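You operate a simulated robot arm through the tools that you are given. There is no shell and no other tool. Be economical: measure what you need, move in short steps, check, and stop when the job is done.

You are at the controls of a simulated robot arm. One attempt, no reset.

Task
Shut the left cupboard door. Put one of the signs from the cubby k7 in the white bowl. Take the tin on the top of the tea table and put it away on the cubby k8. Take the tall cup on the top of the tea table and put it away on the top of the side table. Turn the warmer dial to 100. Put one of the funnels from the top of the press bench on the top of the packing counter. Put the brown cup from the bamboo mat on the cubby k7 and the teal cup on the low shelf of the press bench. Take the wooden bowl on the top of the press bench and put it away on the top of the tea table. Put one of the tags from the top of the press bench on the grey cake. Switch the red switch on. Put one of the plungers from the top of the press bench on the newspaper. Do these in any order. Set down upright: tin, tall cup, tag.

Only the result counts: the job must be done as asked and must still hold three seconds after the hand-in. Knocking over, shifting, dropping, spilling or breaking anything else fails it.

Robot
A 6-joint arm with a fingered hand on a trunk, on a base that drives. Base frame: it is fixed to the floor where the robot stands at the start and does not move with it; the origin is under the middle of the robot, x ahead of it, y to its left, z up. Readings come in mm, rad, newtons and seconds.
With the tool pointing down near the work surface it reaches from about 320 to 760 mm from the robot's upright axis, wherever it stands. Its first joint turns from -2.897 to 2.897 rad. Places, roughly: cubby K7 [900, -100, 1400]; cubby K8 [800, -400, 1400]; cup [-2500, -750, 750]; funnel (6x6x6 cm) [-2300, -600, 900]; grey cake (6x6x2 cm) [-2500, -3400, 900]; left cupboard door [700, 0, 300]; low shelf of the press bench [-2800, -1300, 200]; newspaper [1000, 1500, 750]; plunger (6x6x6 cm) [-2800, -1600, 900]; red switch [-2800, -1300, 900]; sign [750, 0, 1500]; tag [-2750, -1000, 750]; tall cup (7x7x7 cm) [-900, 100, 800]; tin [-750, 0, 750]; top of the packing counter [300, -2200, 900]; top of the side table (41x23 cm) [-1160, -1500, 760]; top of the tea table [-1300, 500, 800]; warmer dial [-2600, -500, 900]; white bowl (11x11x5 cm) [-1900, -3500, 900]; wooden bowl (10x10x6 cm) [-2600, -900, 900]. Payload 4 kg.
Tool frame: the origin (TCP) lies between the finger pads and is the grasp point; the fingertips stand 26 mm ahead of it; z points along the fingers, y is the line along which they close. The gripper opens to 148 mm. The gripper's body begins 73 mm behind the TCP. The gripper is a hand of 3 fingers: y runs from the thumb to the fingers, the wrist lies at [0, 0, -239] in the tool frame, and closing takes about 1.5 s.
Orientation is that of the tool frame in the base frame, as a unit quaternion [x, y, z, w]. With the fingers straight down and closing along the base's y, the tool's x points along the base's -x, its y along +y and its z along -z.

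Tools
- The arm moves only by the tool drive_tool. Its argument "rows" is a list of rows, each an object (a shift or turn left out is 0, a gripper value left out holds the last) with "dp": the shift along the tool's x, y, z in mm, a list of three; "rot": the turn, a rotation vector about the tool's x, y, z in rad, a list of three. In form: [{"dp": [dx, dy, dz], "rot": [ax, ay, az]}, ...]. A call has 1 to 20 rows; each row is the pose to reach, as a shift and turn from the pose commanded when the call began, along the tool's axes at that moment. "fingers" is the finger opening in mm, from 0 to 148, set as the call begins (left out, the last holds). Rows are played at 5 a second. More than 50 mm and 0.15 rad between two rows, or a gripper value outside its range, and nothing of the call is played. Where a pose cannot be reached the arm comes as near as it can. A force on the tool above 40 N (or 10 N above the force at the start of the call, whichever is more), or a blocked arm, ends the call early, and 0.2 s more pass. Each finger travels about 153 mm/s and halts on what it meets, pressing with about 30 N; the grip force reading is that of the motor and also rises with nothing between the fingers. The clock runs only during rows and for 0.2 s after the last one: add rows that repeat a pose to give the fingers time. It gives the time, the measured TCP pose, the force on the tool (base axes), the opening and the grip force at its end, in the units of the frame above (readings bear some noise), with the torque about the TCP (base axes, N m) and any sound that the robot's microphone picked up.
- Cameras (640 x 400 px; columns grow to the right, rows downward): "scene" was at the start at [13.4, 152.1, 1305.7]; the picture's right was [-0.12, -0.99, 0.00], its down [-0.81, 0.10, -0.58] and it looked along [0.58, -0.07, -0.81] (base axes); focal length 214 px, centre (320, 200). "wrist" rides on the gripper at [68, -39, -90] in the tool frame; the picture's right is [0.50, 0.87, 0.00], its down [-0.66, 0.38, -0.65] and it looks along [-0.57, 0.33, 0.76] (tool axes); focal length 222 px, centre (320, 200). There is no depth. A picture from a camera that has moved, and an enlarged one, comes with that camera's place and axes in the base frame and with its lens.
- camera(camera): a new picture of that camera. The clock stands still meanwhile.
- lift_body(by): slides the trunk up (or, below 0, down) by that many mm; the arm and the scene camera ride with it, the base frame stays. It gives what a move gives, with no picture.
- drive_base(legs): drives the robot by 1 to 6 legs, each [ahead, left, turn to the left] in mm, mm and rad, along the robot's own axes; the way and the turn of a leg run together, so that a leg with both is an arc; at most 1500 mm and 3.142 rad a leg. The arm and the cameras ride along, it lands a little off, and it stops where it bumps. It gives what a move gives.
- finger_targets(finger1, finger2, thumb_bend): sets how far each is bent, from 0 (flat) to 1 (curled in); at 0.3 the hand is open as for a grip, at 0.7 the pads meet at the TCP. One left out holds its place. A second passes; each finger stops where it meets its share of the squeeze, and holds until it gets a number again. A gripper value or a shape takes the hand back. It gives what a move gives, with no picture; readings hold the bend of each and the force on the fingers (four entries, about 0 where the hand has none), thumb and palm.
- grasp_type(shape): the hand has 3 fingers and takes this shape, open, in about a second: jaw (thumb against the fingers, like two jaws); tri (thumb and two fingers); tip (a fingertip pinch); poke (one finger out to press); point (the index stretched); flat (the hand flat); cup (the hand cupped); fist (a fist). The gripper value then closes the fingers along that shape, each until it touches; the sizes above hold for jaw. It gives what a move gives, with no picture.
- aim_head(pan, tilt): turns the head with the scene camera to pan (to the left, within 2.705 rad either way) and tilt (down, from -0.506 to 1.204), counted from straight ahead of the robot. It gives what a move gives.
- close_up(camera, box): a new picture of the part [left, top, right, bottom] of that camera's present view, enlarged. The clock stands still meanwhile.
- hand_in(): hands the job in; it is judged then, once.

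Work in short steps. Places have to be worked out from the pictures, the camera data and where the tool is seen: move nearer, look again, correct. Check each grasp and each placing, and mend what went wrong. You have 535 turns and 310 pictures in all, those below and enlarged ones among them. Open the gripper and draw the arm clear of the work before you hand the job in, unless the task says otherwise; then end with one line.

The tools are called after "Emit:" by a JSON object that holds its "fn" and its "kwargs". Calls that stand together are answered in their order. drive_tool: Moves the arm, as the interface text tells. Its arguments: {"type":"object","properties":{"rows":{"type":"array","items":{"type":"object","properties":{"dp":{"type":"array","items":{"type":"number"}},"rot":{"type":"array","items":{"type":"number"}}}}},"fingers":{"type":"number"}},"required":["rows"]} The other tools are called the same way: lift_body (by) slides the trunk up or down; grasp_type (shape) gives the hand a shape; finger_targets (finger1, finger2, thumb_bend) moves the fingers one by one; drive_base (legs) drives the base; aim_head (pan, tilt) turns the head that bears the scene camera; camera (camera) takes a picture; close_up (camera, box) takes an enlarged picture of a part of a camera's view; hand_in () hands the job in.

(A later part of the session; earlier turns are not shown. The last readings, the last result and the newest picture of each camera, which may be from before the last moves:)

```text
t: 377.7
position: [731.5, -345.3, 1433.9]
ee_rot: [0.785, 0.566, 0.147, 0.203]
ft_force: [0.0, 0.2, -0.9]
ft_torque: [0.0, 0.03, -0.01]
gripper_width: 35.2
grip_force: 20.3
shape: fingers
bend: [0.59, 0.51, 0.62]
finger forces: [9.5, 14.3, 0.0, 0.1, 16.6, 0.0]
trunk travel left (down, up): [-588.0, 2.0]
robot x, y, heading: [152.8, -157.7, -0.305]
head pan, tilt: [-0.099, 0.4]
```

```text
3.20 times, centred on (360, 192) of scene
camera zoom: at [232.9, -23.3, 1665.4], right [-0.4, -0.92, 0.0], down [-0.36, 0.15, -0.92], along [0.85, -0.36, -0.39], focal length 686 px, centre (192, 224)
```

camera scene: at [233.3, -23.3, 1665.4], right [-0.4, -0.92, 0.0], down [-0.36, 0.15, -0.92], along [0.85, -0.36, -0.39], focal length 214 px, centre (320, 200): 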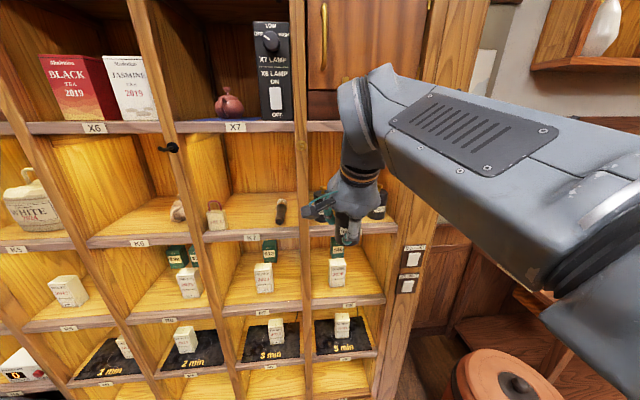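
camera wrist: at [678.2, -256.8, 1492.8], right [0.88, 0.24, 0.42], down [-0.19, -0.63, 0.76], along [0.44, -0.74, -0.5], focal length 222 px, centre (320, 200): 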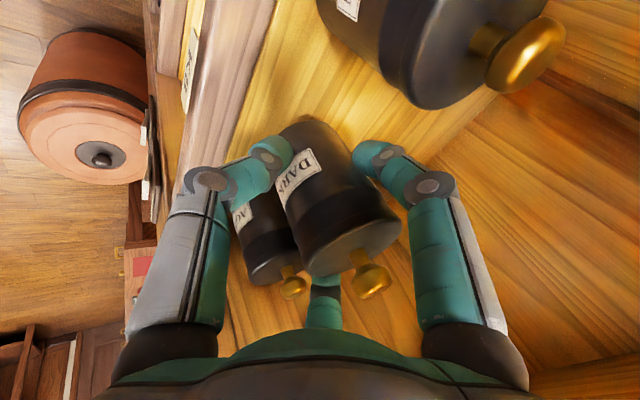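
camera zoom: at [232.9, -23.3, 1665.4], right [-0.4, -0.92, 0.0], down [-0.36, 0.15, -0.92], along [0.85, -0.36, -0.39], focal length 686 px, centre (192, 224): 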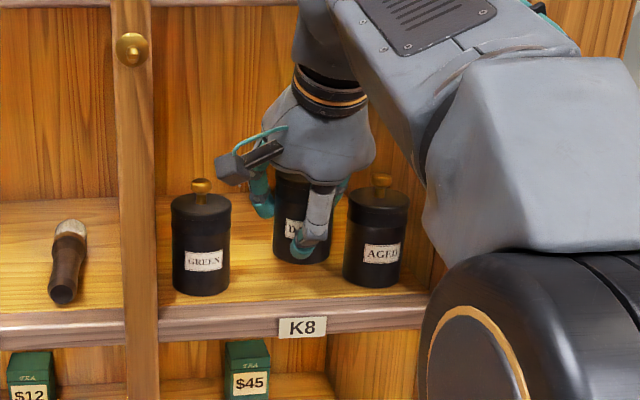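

The tin is between the canisters; I nudge 5 mm left and lower to contact.

Emit:
{"fn": "drive_tool", "kwargs": {"rows": [{"dp": [5, 0, 0]}, {"dp": [5, -5, 9]}, {"dp": [5, -10, 18]}, {"dp": [5, -12.5, 22.5]}]}}

Emit:
{"fn": "drive_tool", "kwargs": {"rows": [{"dp": [0, -1.5, 2.6]}, {"dp": [0, -2.9, 5.2]}, {"dp": [0, -4.4, 7.8]}]}}

Emit:
{"fn": "close_up", "kwargs": {"camera": "scene", "box": [260, 130, 460, 255]}}

```text
t: 378.7
position: [731.9, -340.0, 1408.8]
ee_rot: [0.784, 0.568, 0.146, 0.203]
ft_force: [0.9, -0.4, -1.4]
ft_torque: [0.01, 0.04, 0.0]
gripper_width: 34.8
grip_force: 19.7
shape: fingers
bend: [0.59, 0.51, 0.62]
finger forces: [9.5, 14.3, 0.0, 0.1, 16.5, 0.0]
trunk travel left (down, up): [-588.0, 2.0]
robot x, y, heading: [153.3, -156.3, -0.31]
head pan, tilt: [-0.099, 0.4]
```

```text
t: 379.5
position: [728.7, -338.7, 1400.8]
ee_rot: [0.784, 0.567, 0.148, 0.205]
ft_force: [-1.2, 0.6, 16.3]
ft_torque: [-0.01, 0.12, 0.03]
gripper_width: 33.6
grip_force: 25.6
shape: fingers
bend: [0.58, 0.49, 0.67]
finger forces: [11.6, 16.5, 0.1, 0.0, 23.1, 0.0]
trunk travel left (down, up): [-588.0, 2.0]
robot x, y, heading: [156.0, -158.4, -0.31]
head pan, tilt: [-0.099, 0.4]
```

```text
3.20 times, centred on (360, 192) of scene
camera zoom: at [230.8, -22.5, 1665.7], right [-0.4, -0.92, 0.0], down [-0.36, 0.15, -0.92], along [0.85, -0.36, -0.39], focal length 686 px, centre (192, 224)
```

zoom: 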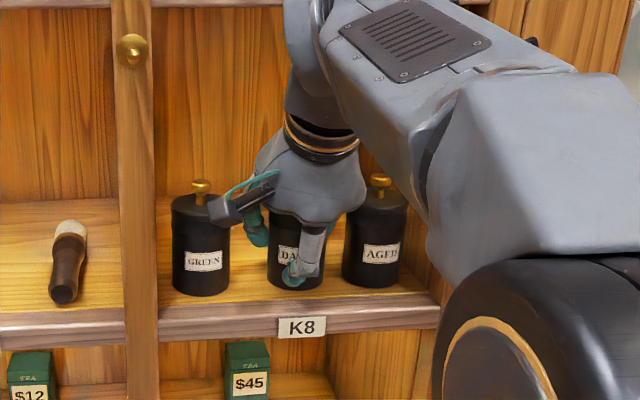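

The tin rests on K8. I relieve slightly and open the fingers modestly.

Emit:
{"fn": "drive_tool", "kwargs": {"rows": [{"dp": [0, 0.7, -1.3]}, {"dp": [0, 1, -1.8]}]}}

Emit:
{"fn": "finger_targets", "kwargs": {"finger1": 0.52, "finger2": 0.45, "thumb_bend": 0.58}}

Emit:
{"fn": "camera", "kwargs": {"camera": "wrist"}}

```text
t: 380.1
position: [730.3, -340.4, 1401.9]
ee_rot: [0.785, 0.567, 0.146, 0.204]
ft_force: [-2.3, 1.3, 11.7]
ft_torque: [-0.01, 0.15, 0.02]
gripper_width: 33.3
grip_force: 24.7
shape: fingers
bend: [0.58, 0.49, 0.67]
finger forces: [11.3, 15.9, 0.0, 0.0, 22.1, 0.1]
trunk travel left (down, up): [-588.0, 2.0]
robot x, y, heading: [152.5, -158.7, -0.306]
head pan, tilt: [-0.099, 0.4]
```

```text
t: 381.1
position: [729.5, -340.2, 1400.9]
ee_rot: [0.785, 0.567, 0.147, 0.203]
ft_force: [0.0, 0.4, 0.6]
ft_torque: [0.02, 0.03, 0.02]
gripper_width: 47.1
grip_force: 0.0
shape: fingers
bend: [0.52, 0.45, 0.57]
finger forces: [0.0, 0.0, 0.0, 0.0, 0.0, 0.0]
trunk travel left (down, up): [-588.0, 2.0]
robot x, y, heading: [157.1, -161.0, -0.306]
head pan, tilt: [-0.099, 0.4]
```

```text
105 pictures are left
camera wrist: at [678.2, -251.5, 1460.0], right [0.88, 0.24, 0.42], down [-0.19, -0.63, 0.76], along [0.44, -0.74, -0.5], focal length 222 px, centre (320, 200)
```

wrist: 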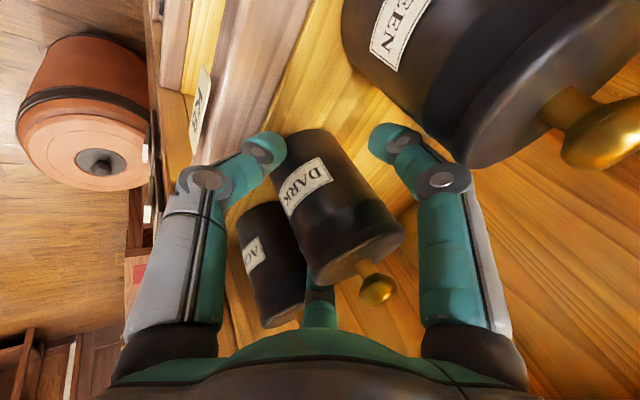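

Released and upright. I open a touch more and withdraw along the tool axis.

Emit:
{"fn": "finger_targets", "kwargs": {"finger1": 0.48, "finger2": 0.43, "thumb_bend": 0.52}}

Emit:
{"fn": "drive_tool", "kwargs": {"rows": [{"dp": [0, 0, -10]}, {"dp": [0, 0, -25]}, {"dp": [0, 0, -45]}, {"dp": [0, 0, -70]}, {"dp": [0, 0, -100]}]}}

Emit:
{"fn": "camera", "kwargs": {"camera": "wrist"}}

Emit:
{"fn": "close_up", "kwargs": {"camera": "scene", "box": [260, 130, 460, 255]}}

```text
t: 382.1
position: [730.6, -340.6, 1401.5]
ee_rot: [0.784, 0.567, 0.148, 0.204]
ft_force: [1.1, -0.1, 0.5]
ft_torque: [0.0, -0.01, 0.01]
gripper_width: 61.5
grip_force: 0.3
shape: fingers
bend: [0.48, 0.43, 0.52]
finger forces: [0.0, 0.3, 0.0, 0.0, 0.4, 0.0]
trunk travel left (down, up): [-588.0, 2.0]
robot x, y, heading: [152.0, -159.5, -0.307]
head pan, tilt: [-0.099, 0.4]
```

```text
t: 383.3
position: [682.6, -325.5, 1488.5]
ee_rot: [0.784, 0.568, 0.147, 0.203]
ft_force: [-0.1, -0.5, 0.4]
ft_torque: [-0.01, 0.02, 0.03]
gripper_width: 61.6
grip_force: 0.1
shape: fingers
bend: [0.48, 0.43, 0.52]
finger forces: [0.1, 0.1, 0.1, 0.0, 0.0, 0.1]
trunk travel left (down, up): [-588.0, 2.0]
robot x, y, heading: [155.6, -154.9, -0.301]
head pan, tilt: [-0.099, 0.4]
```

```text
104 pictures are left
camera wrist: at [630.4, -237.0, 1547.9], right [0.88, 0.24, 0.42], down [-0.19, -0.63, 0.76], along [0.44, -0.74, -0.5], focal length 222 px, centre (320, 200)
```

wrist: 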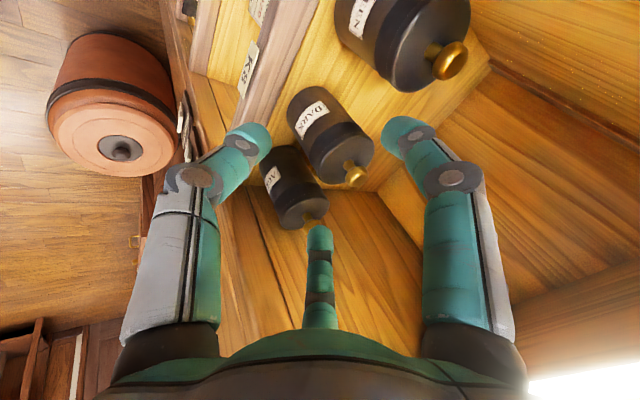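

```text
3.20 times, centred on (360, 192) of scene
camera zoom: at [232.1, -23.1, 1665.4], right [-0.4, -0.92, 0.0], down [-0.36, 0.15, -0.92], along [0.85, -0.36, -0.39], focal length 686 px, centre (192, 224)
```

zoom: 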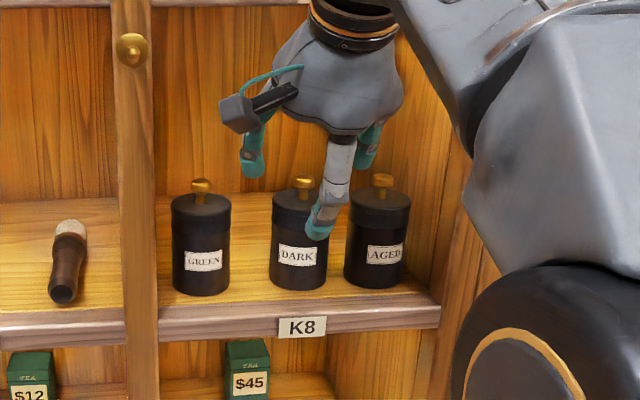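

The tin stands upright in K8. I retract, back off, turn around to the tea table for the tall cup.

Emit:
{"fn": "drive_tool", "kwargs": {"rows": [{"dp": [-1, -30, -30]}, {"dp": [-2, -65, -50]}, {"dp": [-3, -105, -70]}, {"dp": [-3, -145, -85]}]}}

Emit:
{"fn": "drive_base", "kwargs": {"legs": [[-210, 20, 0]]}}

Emit:
{"fn": "lift_body", "kwargs": {"by": -180}}

Emit:
{"fn": "drive_base", "kwargs": {"legs": [[0, 0, -3.14]]}}

Emit:
{"fn": "drive_tool", "kwargs": {"rows": [{"dp": [0, 20, 40], "rot": [0.1, 0, 0]}, {"dp": [0, 40, 80], "rot": [0.2, 0, 0]}, {"dp": [0, 60, 115], "rot": [0.3, 0, 0]}, {"dp": [0, 60, 150], "rot": [0.4, 0, 0]}, {"dp": [0, 60, 185], "rot": [0.49, 0, 0]}], "fingers": 148}}

Emit:
{"fn": "aim_head", "kwargs": {"pan": 0.1, "tilt": 0.7}}

Emit:
{"fn": "camera", "kwargs": {"camera": "scene"}}

```text
t: 384.3
position: [522.3, -274.4, 1492.5]
ee_rot: [0.785, 0.567, 0.147, 0.203]
ft_force: [0.1, -0.6, 0.1]
ft_torque: [0.0, -0.01, 0.0]
gripper_width: 62.0
grip_force: 0.0
shape: fingers
bend: [0.48, 0.43, 0.52]
finger forces: [0.0, 0.1, 0.0, 0.1, 0.0, 0.0]
trunk travel left (down, up): [-588.0, 2.0]
robot x, y, heading: [150.8, -160.4, -0.305]
head pan, tilt: [-0.099, 0.4]
```

```text
t: 385.9
position: [326.6, -192.3, 1492.1]
ee_rot: [0.785, 0.567, 0.147, 0.204]
ft_force: [0.7, -0.3, -0.6]
ft_torque: [-0.01, -0.04, 0.01]
gripper_width: 62.0
grip_force: 0.0
shape: fingers
bend: [0.48, 0.43, 0.52]
finger forces: [0.0, 0.0, 0.0, 0.0, 0.0, 0.0]
trunk travel left (down, up): [-588.0, 2.0]
robot x, y, heading: [-45.6, -76.9, -0.308]
head pan, tilt: [-0.099, 0.4]
```

```text
t: 387.9
position: [327.5, -192.1, 1312.1]
ee_rot: [0.784, 0.567, 0.147, 0.204]
ft_force: [0.0, -0.5, -0.4]
ft_torque: [0.01, 0.0, 0.03]
gripper_width: 61.5
grip_force: 0.2
shape: fingers
bend: [0.48, 0.43, 0.52]
finger forces: [0.1, 0.0, 0.0, 0.0, 0.0, 0.1]
trunk travel left (down, up): [-408.0, 182.0]
robot x, y, heading: [-40.3, -73.9, -0.303]
head pan, tilt: [-0.099, 0.4]
```

```text
t: 395.7
position: [-412.4, 35.8, 1311.2]
ee_rot: [-0.573, 0.78, 0.203, -0.148]
ft_force: [0.8, 0.1, 0.6]
ft_torque: [0.03, 0.01, 0.02]
gripper_width: 61.7
grip_force: 0.0
shape: fingers
bend: [0.48, 0.43, 0.52]
finger forces: [0.0, 0.0, 0.0, 0.0, 0.0, 0.0]
trunk travel left (down, up): [-408.0, 182.0]
robot x, y, heading: [-45.3, -75.7, 2.849]
head pan, tilt: [-0.099, 0.4]
```

```text
t: 396.9
position: [-548.4, 79.2, 1178.8]
ee_rot: [-0.593, 0.805, 0.006, -0.005]
ft_force: [0.6, -0.3, 0.1]
ft_torque: [0.03, -0.01, 0.01]
gripper_width: 147.6
grip_force: 0.1
shape: jaw
bend: [0.3, 0.3, 0.3]
finger forces: [0.0, 0.0, 0.0, 0.0, 0.0, 0.0]
trunk travel left (down, up): [-408.0, 182.0]
robot x, y, heading: [-38.6, -77.3, 2.849]
head pan, tilt: [-0.099, 0.4]
```

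```text
t: 397.7
position: [-548.0, 78.4, 1180.6]
ee_rot: [-0.592, 0.806, 0.007, -0.005]
ft_force: [0.0, 0.2, 0.4]
ft_torque: [0.0, -0.03, 0.0]
gripper_width: 148.1
grip_force: 0.2
shape: jaw
bend: [0.3, 0.3, 0.3]
finger forces: [0.0, 0.0, 0.0, 0.1, 0.0, 0.0]
trunk travel left (down, up): [-408.0, 182.0]
robot x, y, heading: [-42.7, -74.8, 2.849]
head pan, tilt: [0.099, 0.7]
```

```text
102 pictures are left
camera scene: at [-112.6, -230.4, 1458.6], right [0.19, 0.98, 0.0], down [0.63, -0.12, -0.77], along [-0.75, 0.15, -0.64], focal length 214 px, centre (320, 200)
```

scene: 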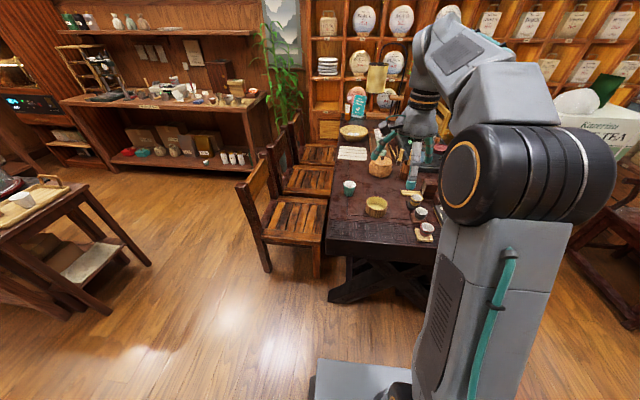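

I drive up to the table and position above the tall cup.

Emit:
{"fn": "drive_base", "kwargs": {"legs": [[235, 70, 0]]}}

Emit:
{"fn": "camera", "kwargs": {"camera": "wrist"}}

```text
t: 399.5
position: [-794.6, 82.8, 1177.8]
ee_rot: [-0.591, 0.806, 0.008, -0.006]
ft_force: [0.2, 0.3, -0.3]
ft_torque: [-0.02, 0.0, -0.02]
gripper_width: 147.9
grip_force: 0.1
shape: jaw
bend: [0.3, 0.3, 0.3]
finger forces: [0.1, 0.0, 0.0, 0.1, 0.0, 0.0]
trunk travel left (down, up): [-408.0, 182.0]
robot x, y, heading: [-288.2, -75.8, 2.843]
head pan, tilt: [0.099, 0.7]
```

```text
101 pictures are left
camera wrist: at [-776.3, 5.6, 1267.7], right [-0.98, -0.22, 0.01], down [-0.15, 0.74, 0.66], along [-0.15, 0.64, -0.75], focal length 222 px, centre (320, 200)
```

wrist: 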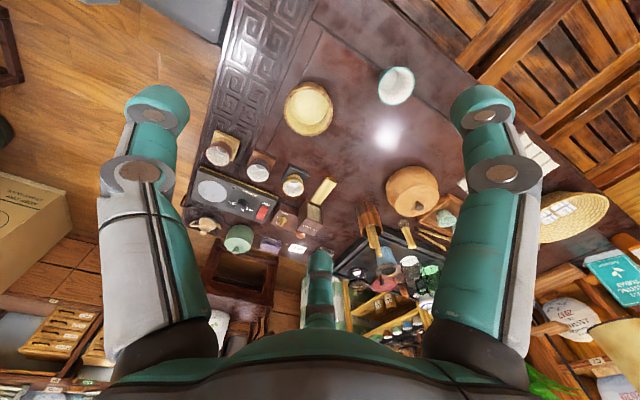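

Tall cup rim at about (-942, 80). I narrow the fingers and move over it.

Emit:
{"fn": "finger_targets", "kwargs": {"finger1": 0.4, "finger2": 0.4, "thumb_bend": 0.4}}

Emit:
{"fn": "drive_tool", "kwargs": {"rows": [{"dp": [12, 35, 30]}, {"dp": [24, 70, 60]}, {"dp": [36, 105, 90]}, {"dp": [47, 140, 120]}, {"dp": [47, 140, 160]}, {"dp": [47, 140, 200]}, {"dp": [47, 140, 235]}]}}

Emit:
{"fn": "camera", "kwargs": {"camera": "wrist"}}

```text
t: 400.5
position: [-795.4, 82.3, 1179.2]
ee_rot: [-0.591, 0.807, 0.007, -0.005]
ft_force: [-0.2, 0.0, -0.3]
ft_torque: [0.01, -0.01, 0.01]
gripper_width: 95.6
grip_force: 0.0
shape: fingers
bend: [0.4, 0.4, 0.4]
finger forces: [0.1, 0.0, 0.0, 0.0, 0.1, 0.1]
trunk travel left (down, up): [-408.0, 182.0]
robot x, y, heading: [-287.2, -72.9, 2.85]
head pan, tilt: [0.099, 0.7]
```

```text
t: 402.1
position: [-945.9, 80.1, 945.5]
ee_rot: [-0.591, 0.806, 0.006, -0.006]
ft_force: [0.7, -0.1, 0.1]
ft_torque: [0.04, -0.02, -0.01]
gripper_width: 95.4
grip_force: 0.1
shape: fingers
bend: [0.4, 0.4, 0.4]
finger forces: [0.0, 0.0, 0.1, 0.1, 0.0, 0.1]
trunk travel left (down, up): [-408.0, 182.0]
robot x, y, heading: [-285.3, -70.6, 2.846]
head pan, tilt: [0.099, 0.7]
```

```text
100 pictures are left
camera wrist: at [-927.6, 4.3, 1033.9], right [-0.98, -0.22, 0.02], down [-0.15, 0.74, 0.66], along [-0.15, 0.64, -0.75], focal length 222 px, centre (320, 200)
```

wrist: 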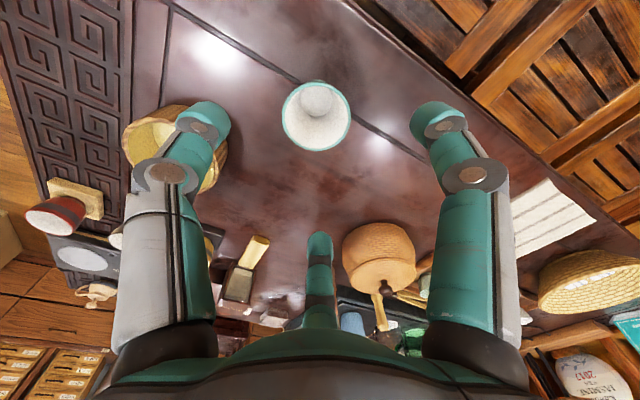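

Aligned; I descend to grip height and close.

Emit:
{"fn": "drive_tool", "kwargs": {"rows": [{"dp": [2, -4, 40]}, {"dp": [2, -4, 80]}, {"dp": [2, -4, 115]}, {"dp": [2, -4, 135]}]}}

Emit:
{"fn": "camera", "kwargs": {"camera": "wrist"}}

```text
t: 403.1
position: [-945.1, 78.1, 809.9]
ee_rot: [-0.59, 0.807, 0.008, -0.005]
ft_force: [-0.8, 0.0, -0.3]
ft_torque: [-0.02, 0.01, -0.03]
gripper_width: 95.6
grip_force: 0.0
shape: fingers
bend: [0.4, 0.4, 0.4]
finger forces: [0.0, 0.0, 0.0, 0.0, 0.0, 0.0]
trunk travel left (down, up): [-408.0, 182.0]
robot x, y, heading: [-291.2, -71.8, 2.851]
head pan, tilt: [0.099, 0.7]
```

```text
99 pictures are left
camera wrist: at [-926.3, 1.7, 899.2], right [-0.98, -0.22, 0.02], down [-0.15, 0.73, 0.66], along [-0.15, 0.64, -0.75], focal length 222 px, centre (320, 200)
```

wrist: 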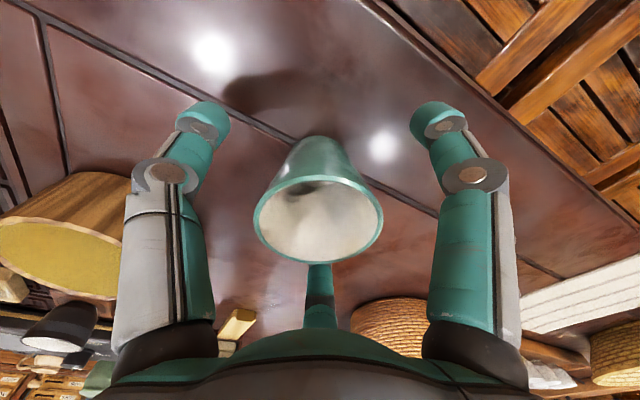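

Emit:
{"fn": "finger_targets", "kwargs": {"finger1": 0.75, "finger2": 0.75, "thumb_bend": 0.75}}

Emit:
{"fn": "drive_tool", "kwargs": {"rows": [{"dp": [0, 0, -10]}, {"dp": [0, 0, -40]}, {"dp": [0, 0, -80]}, {"dp": [0, 0, -120]}, {"dp": [0, 0, -160]}, {"dp": [0, -40, -190]}]}}

Emit:
{"fn": "camera", "kwargs": {"camera": "wrist"}}

```text
t: 404.1
position: [-944.8, 77.6, 811.6]
ee_rot: [-0.592, 0.806, 0.007, -0.005]
ft_force: [0.4, 0.8, -1.0]
ft_torque: [0.01, -0.03, 0.01]
gripper_width: 34.6
grip_force: 21.9
shape: fingers
bend: [0.57, 0.55, 0.64]
finger forces: [12.6, 13.3, 0.1, 0.1, 17.7, 0.0]
trunk travel left (down, up): [-408.0, 182.0]
robot x, y, heading: [-288.1, -73.1, 2.85]
head pan, tilt: [0.099, 0.7]
```

```text
t: 405.5
position: [-903.5, 65.6, 998.2]
ee_rot: [-0.592, 0.806, 0.007, -0.005]
ft_force: [-0.8, 0.4, -1.4]
ft_torque: [0.01, -0.01, -0.01]
gripper_width: 34.3
grip_force: 21.8
shape: fingers
bend: [0.57, 0.55, 0.64]
finger forces: [12.5, 13.4, 0.0, 0.0, 17.5, 0.0]
trunk travel left (down, up): [-408.0, 182.0]
robot x, y, heading: [-287.7, -69.4, 2.845]
head pan, tilt: [0.099, 0.7]
```

```text
98 pictures are left
camera wrist: at [-884.8, -10.8, 1087.4], right [-0.98, -0.22, 0.01], down [-0.15, 0.74, 0.66], along [-0.15, 0.64, -0.75], focal length 222 px, centre (320, 200)
```

wrist: 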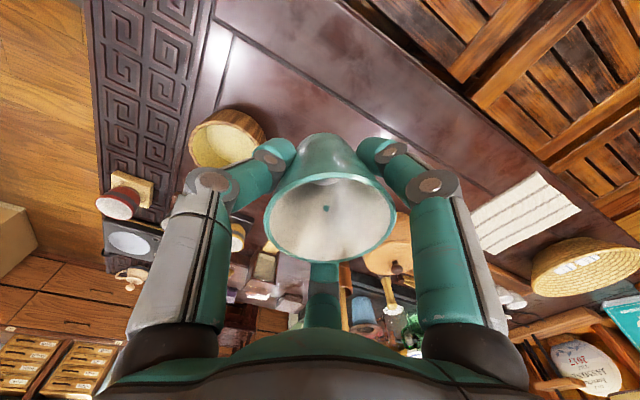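

The tall cup is held. I retract and drive around toward the side table.

Emit:
{"fn": "drive_tool", "kwargs": {"rows": [{"dp": [0, -45, -10]}, {"dp": [0, -90, -20]}, {"dp": [0, -135, -30]}, {"dp": [0, -180, -40]}, {"dp": [0, -225, -40]}]}}

Emit:
{"fn": "drive_base", "kwargs": {"legs": [[-165, 0, 0], [0, 975, 0], [430, 0, 0]]}}

Emit:
{"fn": "aim_head", "kwargs": {"pan": 0.9, "tilt": 0.9}}

Emit:
{"fn": "camera", "kwargs": {"camera": "scene"}}

```text
t: 406.7
position: [-688.1, -4.7, 1035.9]
ee_rot: [-0.591, 0.807, 0.006, -0.005]
ft_force: [-0.3, -0.4, -0.8]
ft_torque: [-0.02, -0.02, -0.01]
gripper_width: 34.4
grip_force: 21.7
shape: fingers
bend: [0.57, 0.55, 0.64]
finger forces: [11.9, 13.4, 0.0, 0.0, 17.5, 0.0]
trunk travel left (down, up): [-408.0, 182.0]
robot x, y, heading: [-285.5, -71.0, 2.852]
head pan, tilt: [0.099, 0.7]
```

```text
t: 414.9
position: [-1221.0, -850.1, 1035.4]
ee_rot: [-0.595, 0.804, 0.007, -0.005]
ft_force: [-0.4, 0.2, -0.9]
ft_torque: [0.0, -0.01, -0.01]
gripper_width: 34.2
grip_force: 21.3
shape: fingers
bend: [0.57, 0.55, 0.64]
finger forces: [12.0, 13.4, 0.0, 0.0, 17.6, 0.0]
trunk travel left (down, up): [-408.0, 182.0]
robot x, y, heading: [-817.2, -913.5, 2.859]
head pan, tilt: [0.099, 0.7]
```

```text
t: 416.1
position: [-1221.5, -849.3, 1035.7]
ee_rot: [-0.595, 0.804, 0.007, -0.005]
ft_force: [-0.8, -0.8, -1.0]
ft_torque: [-0.01, 0.01, -0.02]
gripper_width: 34.5
grip_force: 21.9
shape: fingers
bend: [0.57, 0.55, 0.64]
finger forces: [12.1, 13.5, 0.1, 0.1, 17.5, 0.0]
trunk travel left (down, up): [-408.0, 182.0]
robot x, y, heading: [-823.7, -917.5, 2.852]
head pan, tilt: [0.901, 0.901]
```

```text
97 pictures are left
camera scene: at [-868.4, -1130.2, 1442.4], right [-0.58, 0.82, 0.0], down [0.64, 0.45, -0.62], along [-0.51, -0.36, -0.78], focal length 214 px, centre (320, 200)
```

scene: 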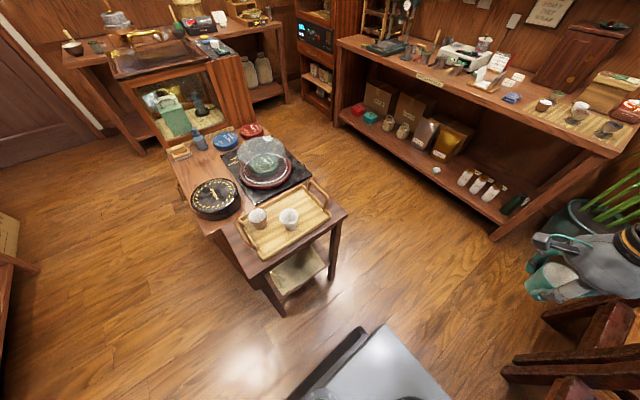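

I zoom on the side table to find free space beside the tray.

Emit:
{"fn": "close_up", "kwargs": {"camera": "scene", "box": [180, 150, 380, 275]}}

```text
3.20 times, centred on (280, 212) of scene
camera zoom: at [-868.4, -1130.2, 1442.4], right [-0.58, 0.82, 0.0], down [0.64, 0.45, -0.62], along [-0.51, -0.36, -0.78], focal length 686 px, centre (448, 160)
```

zoom: 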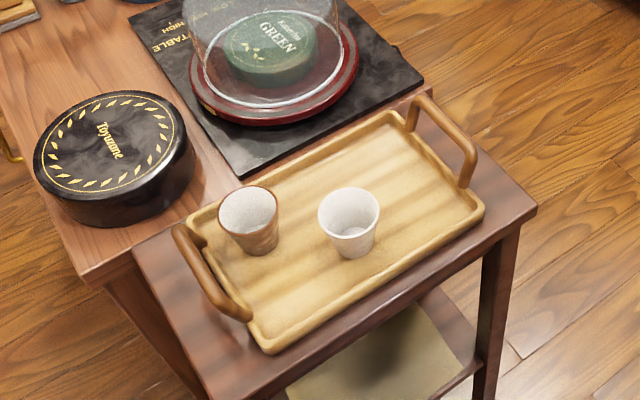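

The left-front corner of the side table is free (about 70×40 mm beside the tray). I turn left to face the table.

Emit:
{"fn": "drive_base", "kwargs": {"legs": [[0, 0, 1.56]]}}

Emit:
{"fn": "aim_head", "kwargs": {"pan": -0.1, "tilt": 0.9}}

Emit:
{"fn": "camera", "kwargs": {"camera": "scene"}}

Emit:
{"fn": "camera", "kwargs": {"camera": "wrist"}}

```text
t: 420.3
position: [-886.6, -1316.4, 1035.3]
ee_rot: [0.989, -0.15, -0.002, 0.009]
ft_force: [-0.2, 0.6, -1.8]
ft_torque: [0.05, 0.01, 0.0]
gripper_width: 33.9
grip_force: 21.4
shape: fingers
bend: [0.57, 0.55, 0.64]
finger forces: [12.0, 13.3, 0.1, 0.0, 17.1, 0.0]
trunk travel left (down, up): [-408.0, 182.0]
robot x, y, heading: [-821.1, -914.1, -1.859]
head pan, tilt: [0.901, 0.901]
```

```text
t: 421.5
position: [-888.1, -1316.5, 1036.4]
ee_rot: [0.989, -0.15, -0.001, 0.008]
ft_force: [0.2, -0.8, -0.7]
ft_torque: [0.02, 0.06, 0.0]
gripper_width: 34.1
grip_force: 21.5
shape: fingers
bend: [0.57, 0.55, 0.64]
finger forces: [12.1, 13.4, 0.1, 0.0, 17.4, 0.1]
trunk travel left (down, up): [-408.0, 182.0]
robot x, y, heading: [-822.1, -915.9, -1.863]
head pan, tilt: [-0.099, 0.901]
```

```text
95 pictures are left
camera scene: at [-675.9, -973.6, 1442.4], right [-0.93, 0.38, 0.0], down [0.3, 0.73, -0.62], along [-0.24, -0.57, -0.78], focal length 214 px, centre (320, 200)
```

scene: 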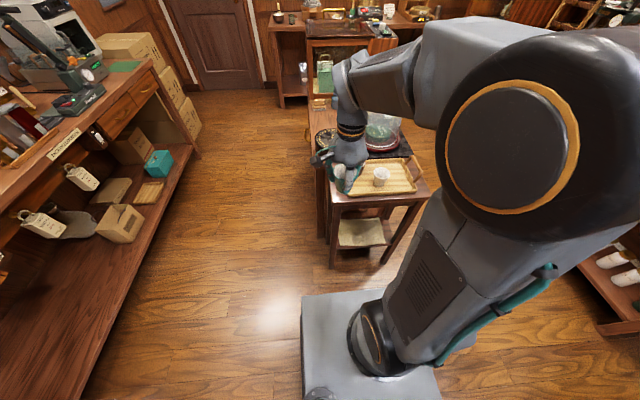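

```text
94 pictures are left
camera wrist: at [-810.5, -1297.3, 1124.4], right [0.22, -0.98, 0.01], down [-0.73, -0.16, 0.66], along [-0.64, -0.16, -0.75], focal length 222 px, centre (320, 200)
```

wrist: 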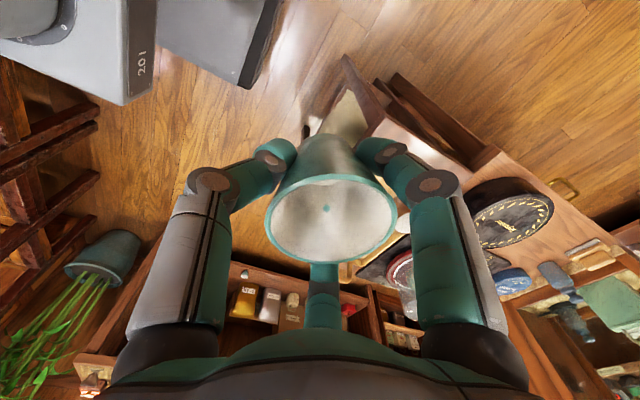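

I zoom the wrist view on the table corner.

Emit:
{"fn": "close_up", "kwargs": {"camera": "wrist", "box": [320, 40, 520, 165]}}

Emit:
{"fn": "close_up", "kwargs": {"camera": "scene", "box": [290, 100, 450, 200]}}

```text
3.20 times, centred on (420, 102) of wrist
camera zoom: at [-810.5, -1297.3, 1124.4], right [0.22, -0.98, 0.01], down [-0.73, -0.16, 0.66], along [-0.64, -0.16, -0.75], focal length 711 px, centre (0, 512)
```

zoom: 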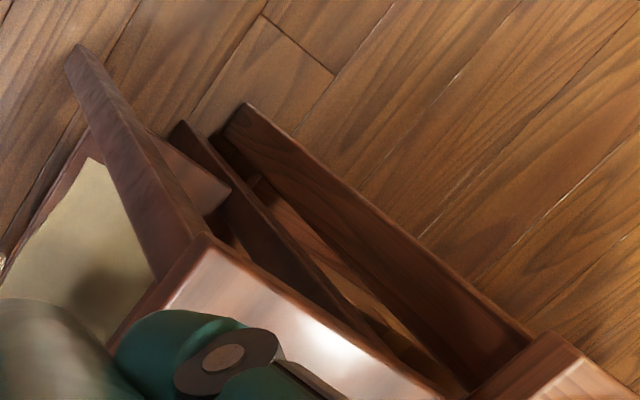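

```text
4.00 times, centred on (370, 150) of scene
camera zoom: at [-675.9, -973.6, 1442.4], right [-0.93, 0.38, 0.0], down [0.3, 0.73, -0.62], along [-0.24, -0.57, -0.78], focal length 858 px, centre (120, 400)
```

zoom: 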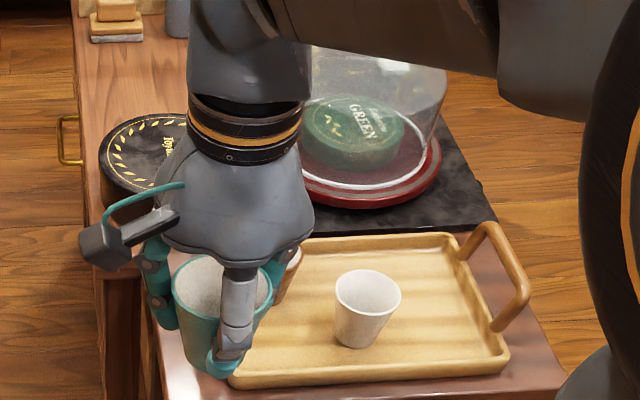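

The corner c2 is at (-919, -1438). I'll place the cup at about (-961, -1458); I rotate the hand 60° so no finger points at the tray, and move above it.

Emit:
{"fn": "drive_tool", "kwargs": {"rows": [{"dp": [-4, 22, 5], "rot": [0, 0, 0.15]}, {"dp": [-8, 45, 10], "rot": [0, 0, 0.3]}, {"dp": [-12, 67, 15], "rot": [0, 0, 0.45]}, {"dp": [-16, 90, 20], "rot": [0, 0, 0.6]}, {"dp": [-20, 112, 25], "rot": [0, 0, 0.75]}, {"dp": [-24, 135, 30], "rot": [0, 0, 0.9]}, {"dp": [-28, 157, 50], "rot": [0, 0, 1.047]}, {"dp": [-28, 157, 90], "rot": [0, 0, 1.047]}]}}

Emit:
{"fn": "camera", "kwargs": {"camera": "wrist"}}

Emit:
{"fn": "close_up", "kwargs": {"camera": "scene", "box": [290, 100, 450, 200]}}

```text
t: 423.3
position: [-962.3, -1460.4, 948.3]
ee_rot: [0.781, -0.625, 0.001, 0.007]
ft_force: [-0.4, -0.4, -0.1]
ft_torque: [0.01, -0.03, 0.0]
gripper_width: 33.9
grip_force: 21.1
shape: fingers
bend: [0.57, 0.55, 0.64]
finger forces: [11.8, 13.4, 0.0, 0.0, 17.2, 0.1]
trunk travel left (down, up): [-408.0, 182.0]
robot x, y, heading: [-820.9, -916.5, -1.858]
head pan, tilt: [-0.099, 0.901]
```

```text
91 pictures are left
camera wrist: at [-908.3, -1515.9, 1038.2], right [-0.74, -0.68, 0.01], down [-0.51, 0.57, 0.65], along [-0.45, 0.47, -0.76], focal length 222 px, centre (320, 200)
```

wrist: 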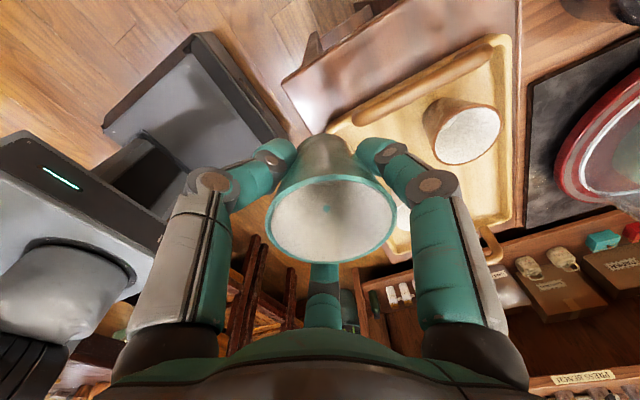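

```text
4.00 times, centred on (370, 150) of scene
camera zoom: at [-676.0, -973.8, 1442.4], right [-0.93, 0.38, 0.0], down [0.3, 0.72, -0.62], along [-0.24, -0.57, -0.78], focal length 858 px, centre (120, 400)
```

zoom: 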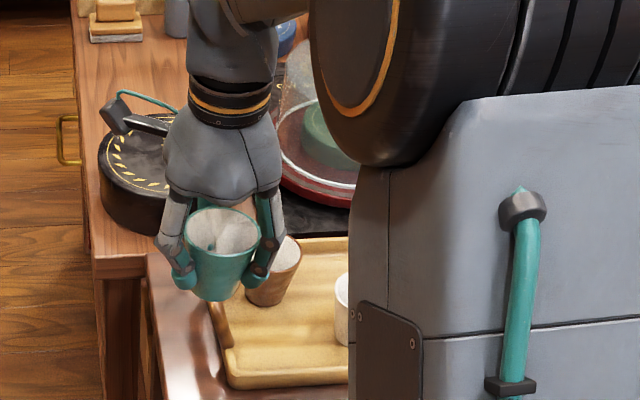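

Position is right on target. I lower toward the table.

Emit:
{"fn": "drive_tool", "kwargs": {"rows": [{"dp": [0, 0, 40]}, {"dp": [0, 0, 80]}, {"dp": [0, 0, 110]}, {"dp": [0, 0, 122]}]}}

Emit:
{"fn": "camera", "kwargs": {"camera": "wrist"}}

Emit:
{"fn": "close_up", "kwargs": {"camera": "scene", "box": [290, 120, 450, 220]}}

```text
t: 424.3
position: [-961.5, -1460.1, 826.7]
ee_rot: [0.781, -0.625, 0.003, 0.007]
ft_force: [2.6, 2.2, 0.5]
ft_torque: [-0.02, 0.04, 0.05]
gripper_width: 33.8
grip_force: 21.5
shape: fingers
bend: [0.58, 0.55, 0.64]
finger forces: [11.3, 12.9, 0.0, 0.0, 19.2, 0.0]
trunk travel left (down, up): [-408.0, 182.0]
robot x, y, heading: [-822.2, -911.8, -1.863]
head pan, tilt: [-0.099, 0.901]
```

```text
89 pictures are left
camera wrist: at [-908.0, -1516.6, 916.7], right [-0.73, -0.68, 0.02], down [-0.51, 0.57, 0.65], along [-0.45, 0.47, -0.76], focal length 222 px, centre (320, 200)
```

wrist: 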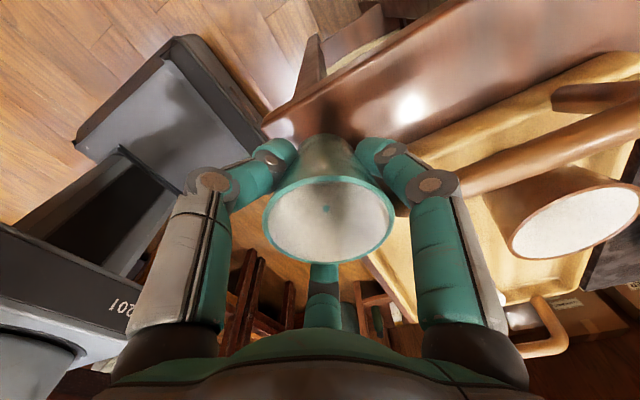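

```text
4.00 times, centred on (370, 170) of scene
camera zoom: at [-675.6, -973.4, 1442.4], right [-0.93, 0.38, 0.0], down [0.3, 0.72, -0.62], along [-0.24, -0.57, -0.78], focal length 858 px, centre (120, 320)
```

zoom: 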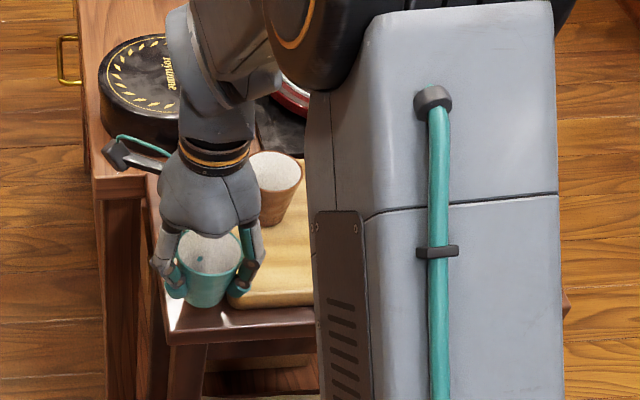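

A finger seems to touch the tray corner. I lift slightly, shift ~9 mm away from the tray and lower again.

Emit:
{"fn": "drive_tool", "kwargs": {"rows": [{"dp": [0, 0, -8]}, {"dp": [0.6, -9, -8]}, {"dp": [0.6, -9, 4]}]}}

Emit:
{"fn": "close_up", "kwargs": {"camera": "scene", "box": [310, 160, 390, 210]}}

```text
t: 425.1
position: [-953.8, -1458.8, 823.4]
ee_rot: [0.781, -0.625, 0.003, 0.008]
ft_force: [-0.2, 0.7, -1.2]
ft_torque: [0.02, 0.01, -0.01]
gripper_width: 34.0
grip_force: 21.4
shape: fingers
bend: [0.58, 0.55, 0.64]
finger forces: [12.3, 13.4, 0.1, 0.1, 17.5, 0.1]
trunk travel left (down, up): [-408.0, 182.0]
robot x, y, heading: [-822.4, -912.1, -1.867]
head pan, tilt: [-0.099, 0.901]
```

```text
8.00 times, centred on (350, 185) of scene
camera zoom: at [-675.9, -973.5, 1442.4], right [-0.93, 0.38, 0.0], down [0.3, 0.72, -0.62], along [-0.24, -0.57, -0.78], focal length 1716 px, centre (80, 320)
```

zoom: 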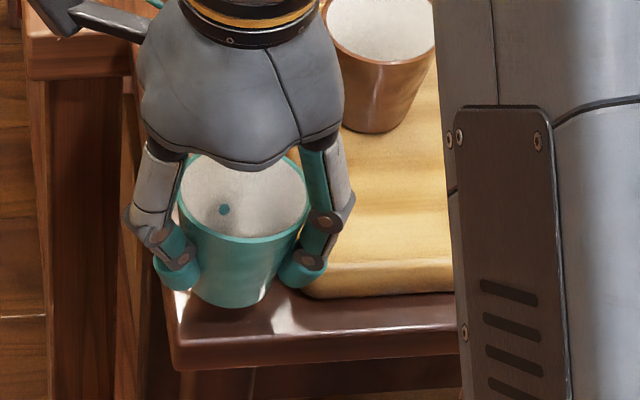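

I shift 6 mm inward from the front edge, then lower to contact.

Emit:
{"fn": "drive_tool", "kwargs": {"rows": [{"dp": [5.2, 2, 0]}, {"dp": [5.2, 2, 6]}, {"dp": [5.2, 2, 11]}]}}

Emit:
{"fn": "drive_tool", "kwargs": {"rows": [{"dp": [0, 0, 3]}, {"dp": [0, 0, 6]}, {"dp": [0, 0, 9]}]}}

Emit:
{"fn": "close_up", "kwargs": {"camera": "scene", "box": [310, 160, 390, 210]}}

```text
t: 425.9
position: [-954.2, -1465.6, 812.4]
ee_rot: [0.781, -0.624, 0.003, 0.008]
ft_force: [2.1, -1.2, -0.8]
ft_torque: [-0.01, -0.05, 0.01]
gripper_width: 33.7
grip_force: 23.7
shape: fingers
bend: [0.58, 0.55, 0.64]
finger forces: [12.2, 16.2, 0.0, 0.0, 18.1, 0.0]
trunk travel left (down, up): [-408.0, 182.0]
robot x, y, heading: [-823.4, -915.7, -1.862]
head pan, tilt: [-0.099, 0.901]
```

```text
t: 426.7
position: [-953.4, -1466.6, 805.7]
ee_rot: [0.781, -0.624, 0.005, 0.012]
ft_force: [8.1, -0.4, 35.3]
ft_torque: [0.17, 0.13, -0.08]
gripper_width: 32.8
grip_force: 27.3
shape: fingers
bend: [0.58, 0.55, 0.65]
finger forces: [12.0, 20.8, 0.0, 0.0, 21.9, 0.0]
trunk travel left (down, up): [-408.0, 182.0]
robot x, y, heading: [-821.9, -915.9, -1.855]
head pan, tilt: [-0.099, 0.901]
```

```text
8.00 times, centred on (350, 185) of scene
camera zoom: at [-674.5, -971.1, 1443.0], right [-0.93, 0.38, 0.0], down [0.3, 0.72, -0.62], along [-0.24, -0.58, -0.78], focal length 1716 px, centre (80, 320)
```

zoom: 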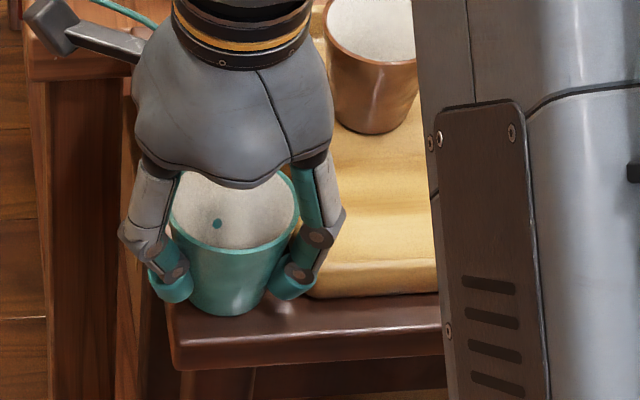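

Contact made. Finger 2 is beside the tray, so I relieve 3 mm and open only finger 1 and the thumb.

Emit:
{"fn": "drive_tool", "kwargs": {"rows": [{"dp": [0, -0.5, -2]}, {"dp": [0, -1, -3]}]}}

Emit:
{"fn": "finger_targets", "kwargs": {"finger1": 0.47, "finger2": 0.55, "thumb_bend": 0.52}}

Emit:
{"fn": "camera", "kwargs": {"camera": "wrist"}}

Emit:
{"fn": "close_up", "kwargs": {"camera": "scene", "box": [310, 160, 390, 210]}}

```text
t: 427.3
position: [-952.5, -1464.9, 806.1]
ee_rot: [0.781, -0.624, 0.002, 0.009]
ft_force: [4.4, -5.9, 22.9]
ft_torque: [-0.14, 0.01, -0.11]
gripper_width: 33.7
grip_force: 24.3
shape: fingers
bend: [0.57, 0.55, 0.65]
finger forces: [12.7, 15.8, 0.0, 0.0, 20.3, 0.1]
trunk travel left (down, up): [-408.0, 182.0]
robot x, y, heading: [-823.0, -916.8, -1.862]
head pan, tilt: [-0.099, 0.901]
```

```text
t: 428.3
position: [-951.9, -1463.9, 805.2]
ee_rot: [0.781, -0.625, 0.003, 0.007]
ft_force: [1.0, 0.3, 0.2]
ft_torque: [-0.01, 0.01, 0.0]
gripper_width: 63.3
grip_force: 0.2
shape: fingers
bend: [0.47, 0.55, 0.52]
finger forces: [0.1, 0.3, 0.0, 0.0, 0.0, 0.0]
trunk travel left (down, up): [-408.0, 182.0]
robot x, y, heading: [-816.7, -913.5, -1.856]
head pan, tilt: [-0.099, 0.901]
```

```text
85 pictures are left
camera wrist: at [-899.2, -1520.9, 895.2], right [-0.73, -0.68, 0.01], down [-0.51, 0.57, 0.65], along [-0.45, 0.47, -0.76], focal length 222 px, centre (320, 200)
```

wrist: 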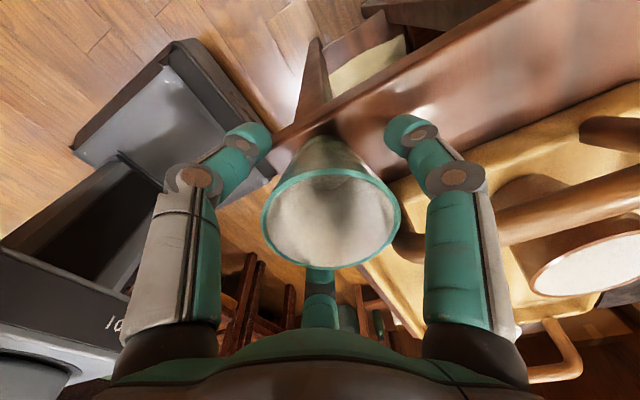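

```text
8.00 times, centred on (350, 185) of scene
camera zoom: at [-676.0, -973.6, 1442.4], right [-0.93, 0.38, 0.0], down [0.3, 0.72, -0.62], along [-0.24, -0.57, -0.78], focal length 1716 px, centre (80, 320)
```

zoom: 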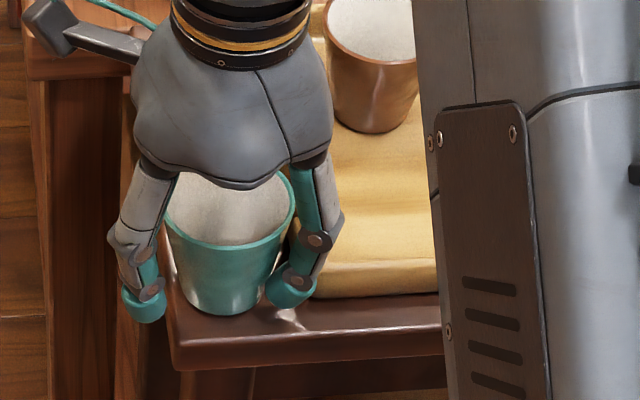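

The cup stands. I lift while easing finger 2 away from the cup's flare.

Emit:
{"fn": "drive_tool", "kwargs": {"rows": [{"dp": [-2, 1, -5]}, {"dp": [-4, 2.5, -12]}, {"dp": [-7, 4, -20]}]}}

Emit:
{"fn": "finger_targets", "kwargs": {"finger1": 0.42, "finger2": 0.42, "thumb_bend": 0.42}}

Emit:
{"fn": "drive_tool", "kwargs": {"rows": [{"dp": [2, -1, -20]}, {"dp": [3, -2, -50]}, {"dp": [3, -2, -90]}, {"dp": [3, -2, -130]}]}}

Emit:
{"fn": "close_up", "kwargs": {"camera": "scene", "box": [310, 150, 410, 213]}}

```text
t: 429.1
position: [-958.2, -1458.6, 825.4]
ee_rot: [0.781, -0.624, 0.003, 0.008]
ft_force: [-0.9, 0.0, 0.7]
ft_torque: [0.0, -0.01, 0.0]
gripper_width: 63.2
grip_force: 0.0
shape: fingers
bend: [0.47, 0.55, 0.52]
finger forces: [0.0, 0.0, 0.0, 0.0, 0.0, 0.0]
trunk travel left (down, up): [-408.0, 182.0]
robot x, y, heading: [-817.8, -916.2, -1.864]
head pan, tilt: [-0.099, 0.901]
```

```text
t: 430.1
position: [-958.5, -1458.9, 825.6]
ee_rot: [0.781, -0.624, 0.002, 0.007]
ft_force: [0.2, 0.1, 0.0]
ft_torque: [0.02, -0.04, 0.0]
gripper_width: 88.3
grip_force: 0.0
shape: fingers
bend: [0.42, 0.42, 0.42]
finger forces: [0.1, 0.0, 0.1, 0.0, 0.1, 0.0]
trunk travel left (down, up): [-408.0, 182.0]
robot x, y, heading: [-818.5, -917.3, -1.859]
head pan, tilt: [-0.099, 0.901]
```

```text
t: 431.1
position: [-954.0, -1459.3, 955.8]
ee_rot: [0.781, -0.625, 0.002, 0.008]
ft_force: [-0.4, 0.6, -0.2]
ft_torque: [0.05, 0.0, -0.01]
gripper_width: 88.1
grip_force: 0.1
shape: fingers
bend: [0.42, 0.42, 0.42]
finger forces: [0.1, 0.0, 0.0, 0.1, 0.0, 0.1]
trunk travel left (down, up): [-408.0, 182.0]
robot x, y, heading: [-820.7, -916.4, -1.862]
head pan, tilt: [-0.099, 0.901]
```

```text
6.35 times, centred on (360, 182) of scene
camera zoom: at [-676.0, -973.6, 1442.4], right [-0.93, 0.38, 0.0], down [0.3, 0.72, -0.62], along [-0.24, -0.57, -0.78], focal length 1362 px, centre (66, 318)
```

zoom: 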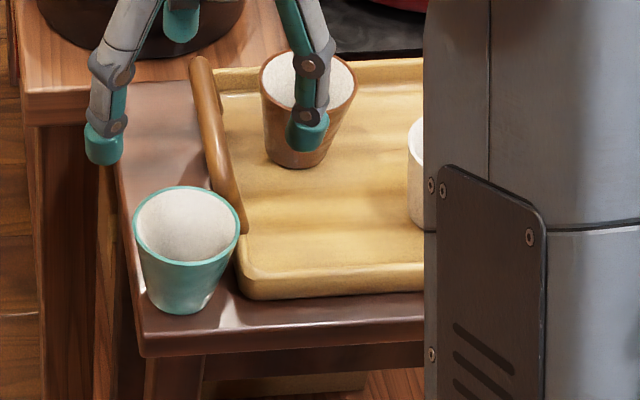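

The tall cup stands upright on the side table. Next the brown cup: I retract, turn to face the press bench and drive there.

Emit:
{"fn": "drive_tool", "kwargs": {"rows": [{"dp": [-10, -7, -40]}, {"dp": [-35, -25, -60], "rot": [0, 0, -0.15]}, {"dp": [-65, -48, -70], "rot": [0, 0, -0.3]}, {"dp": [-95, -70, -70], "rot": [0, 0, -0.45]}, {"dp": [-125, -92, -70], "rot": [0, 0, -0.6]}, {"dp": [-141, -104, -70], "rot": [0, 0, -0.75]}, {"dp": [-141, -104, -70], "rot": [0, 0, -0.9]}, {"dp": [-141, -104, -70], "rot": [0, 0, -1.04]}]}}

Emit:
{"fn": "drive_base", "kwargs": {"legs": [[0, 0, -1.58], [800, 0, 0], [0, 370, 0]]}}

Emit:
{"fn": "aim_head", "kwargs": {"pan": 0.0, "tilt": 0.7}}

Emit:
{"fn": "camera", "kwargs": {"camera": "scene"}}

```text
t: 432.9
position: [-883.5, -1298.3, 1023.1]
ee_rot: [0.988, -0.154, -0.002, 0.008]
ft_force: [0.1, -0.7, -0.7]
ft_torque: [0.01, 0.02, -0.02]
gripper_width: 88.7
grip_force: 0.0
shape: fingers
bend: [0.42, 0.42, 0.42]
finger forces: [0.0, 0.1, 0.0, 0.2, 0.0, 0.0]
trunk travel left (down, up): [-408.0, 182.0]
robot x, y, heading: [-820.6, -916.0, -1.865]
head pan, tilt: [-0.099, 0.901]
```

```text
t: 443.0
position: [-2072.0, -965.3, 1022.2]
ee_rot: [-0.587, 0.81, 0.008, -0.005]
ft_force: [-0.1, -0.2, -0.1]
ft_torque: [0.01, 0.02, -0.01]
gripper_width: 88.3
grip_force: 0.0
shape: fingers
bend: [0.42, 0.42, 0.42]
finger forces: [0.0, 0.0, 0.1, 0.0, 0.1, 0.1]
trunk travel left (down, up): [-408.0, 182.0]
robot x, y, heading: [-1691.7, -1034.3, 2.843]
head pan, tilt: [-0.099, 0.901]
```

```text
t: 443.8
position: [-2073.4, -967.4, 1022.4]
ee_rot: [-0.586, 0.81, 0.007, -0.006]
ft_force: [-0.7, -0.2, 0.2]
ft_torque: [0.01, -0.01, -0.01]
gripper_width: 88.2
grip_force: 0.1
shape: fingers
bend: [0.42, 0.42, 0.42]
finger forces: [0.0, 0.1, 0.0, 0.0, 0.1, 0.0]
trunk travel left (down, up): [-408.0, 182.0]
robot x, y, heading: [-1692.7, -1030.3, 2.843]
head pan, tilt: [0.0, 0.7]
```

```text
82 pictures are left
camera scene: at [-1760.4, -1180.1, 1458.5], right [0.3, 0.96, 0.0], down [0.62, -0.19, -0.76], along [-0.73, 0.23, -0.64], focal length 214 px, centre (320, 200)
```

scene: 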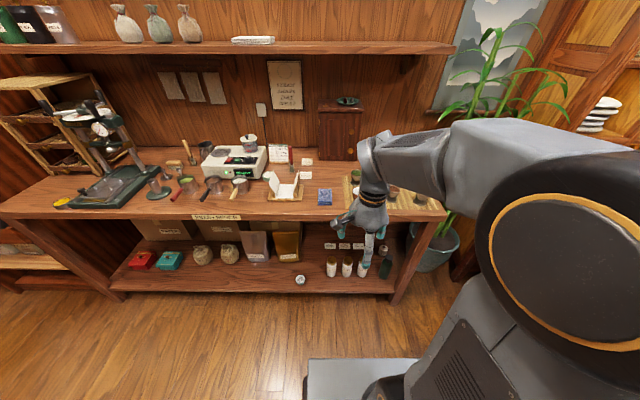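

I drive 175 mm closer and hover near the brown cup.

Emit:
{"fn": "drive_base", "kwargs": {"legs": [[175, 0, 0]]}}

Emit:
{"fn": "drive_tool", "kwargs": {"rows": [{"dp": [-12, 45, 0]}, {"dp": [-25, 90, 0]}, {"dp": [-38, 135, 0]}]}}

Emit:
{"fn": "camera", "kwargs": {"camera": "wrist"}}

```text
t: 445.2
position: [-2241.2, -916.0, 1022.4]
ee_rot: [-0.588, 0.809, 0.007, -0.006]
ft_force: [-0.4, -0.2, 0.1]
ft_torque: [0.01, -0.03, 0.04]
gripper_width: 88.1
grip_force: 0.0
shape: fingers
bend: [0.42, 0.42, 0.42]
finger forces: [0.0, 0.1, 0.1, 0.1, 0.0, 0.0]
trunk travel left (down, up): [-408.0, 182.0]
robot x, y, heading: [-1856.3, -976.8, 2.839]
head pan, tilt: [0.0, 0.7]
```

```text
t: 446.1
position: [-2357.3, -836.2, 1025.5]
ee_rot: [-0.587, 0.809, 0.007, -0.005]
ft_force: [1.0, 0.0, 0.3]
ft_torque: [0.01, 0.02, -0.01]
gripper_width: 88.4
grip_force: 0.0
shape: fingers
bend: [0.42, 0.42, 0.42]
finger forces: [0.0, 0.0, 0.0, 0.0, 0.0, 0.0]
trunk travel left (down, up): [-408.0, 182.0]
robot x, y, heading: [-1856.7, -985.3, 2.842]
head pan, tilt: [0.0, 0.7]
```

```text
81 pictures are left
camera wrist: at [-2339.4, -913.5, 1113.8], right [-0.98, -0.21, 0.02], down [-0.14, 0.74, 0.66], along [-0.15, 0.64, -0.75], focal length 222 px, centre (320, 200)
```

wrist: 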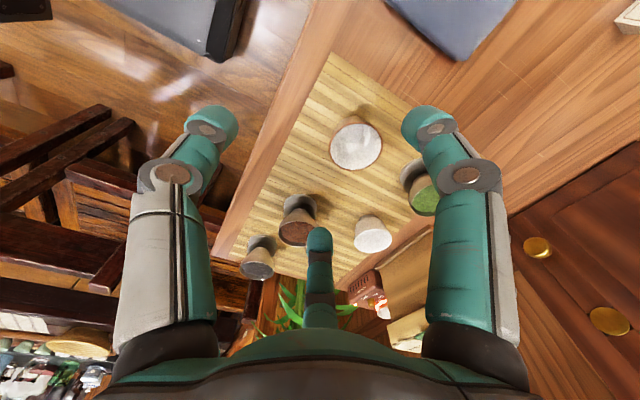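

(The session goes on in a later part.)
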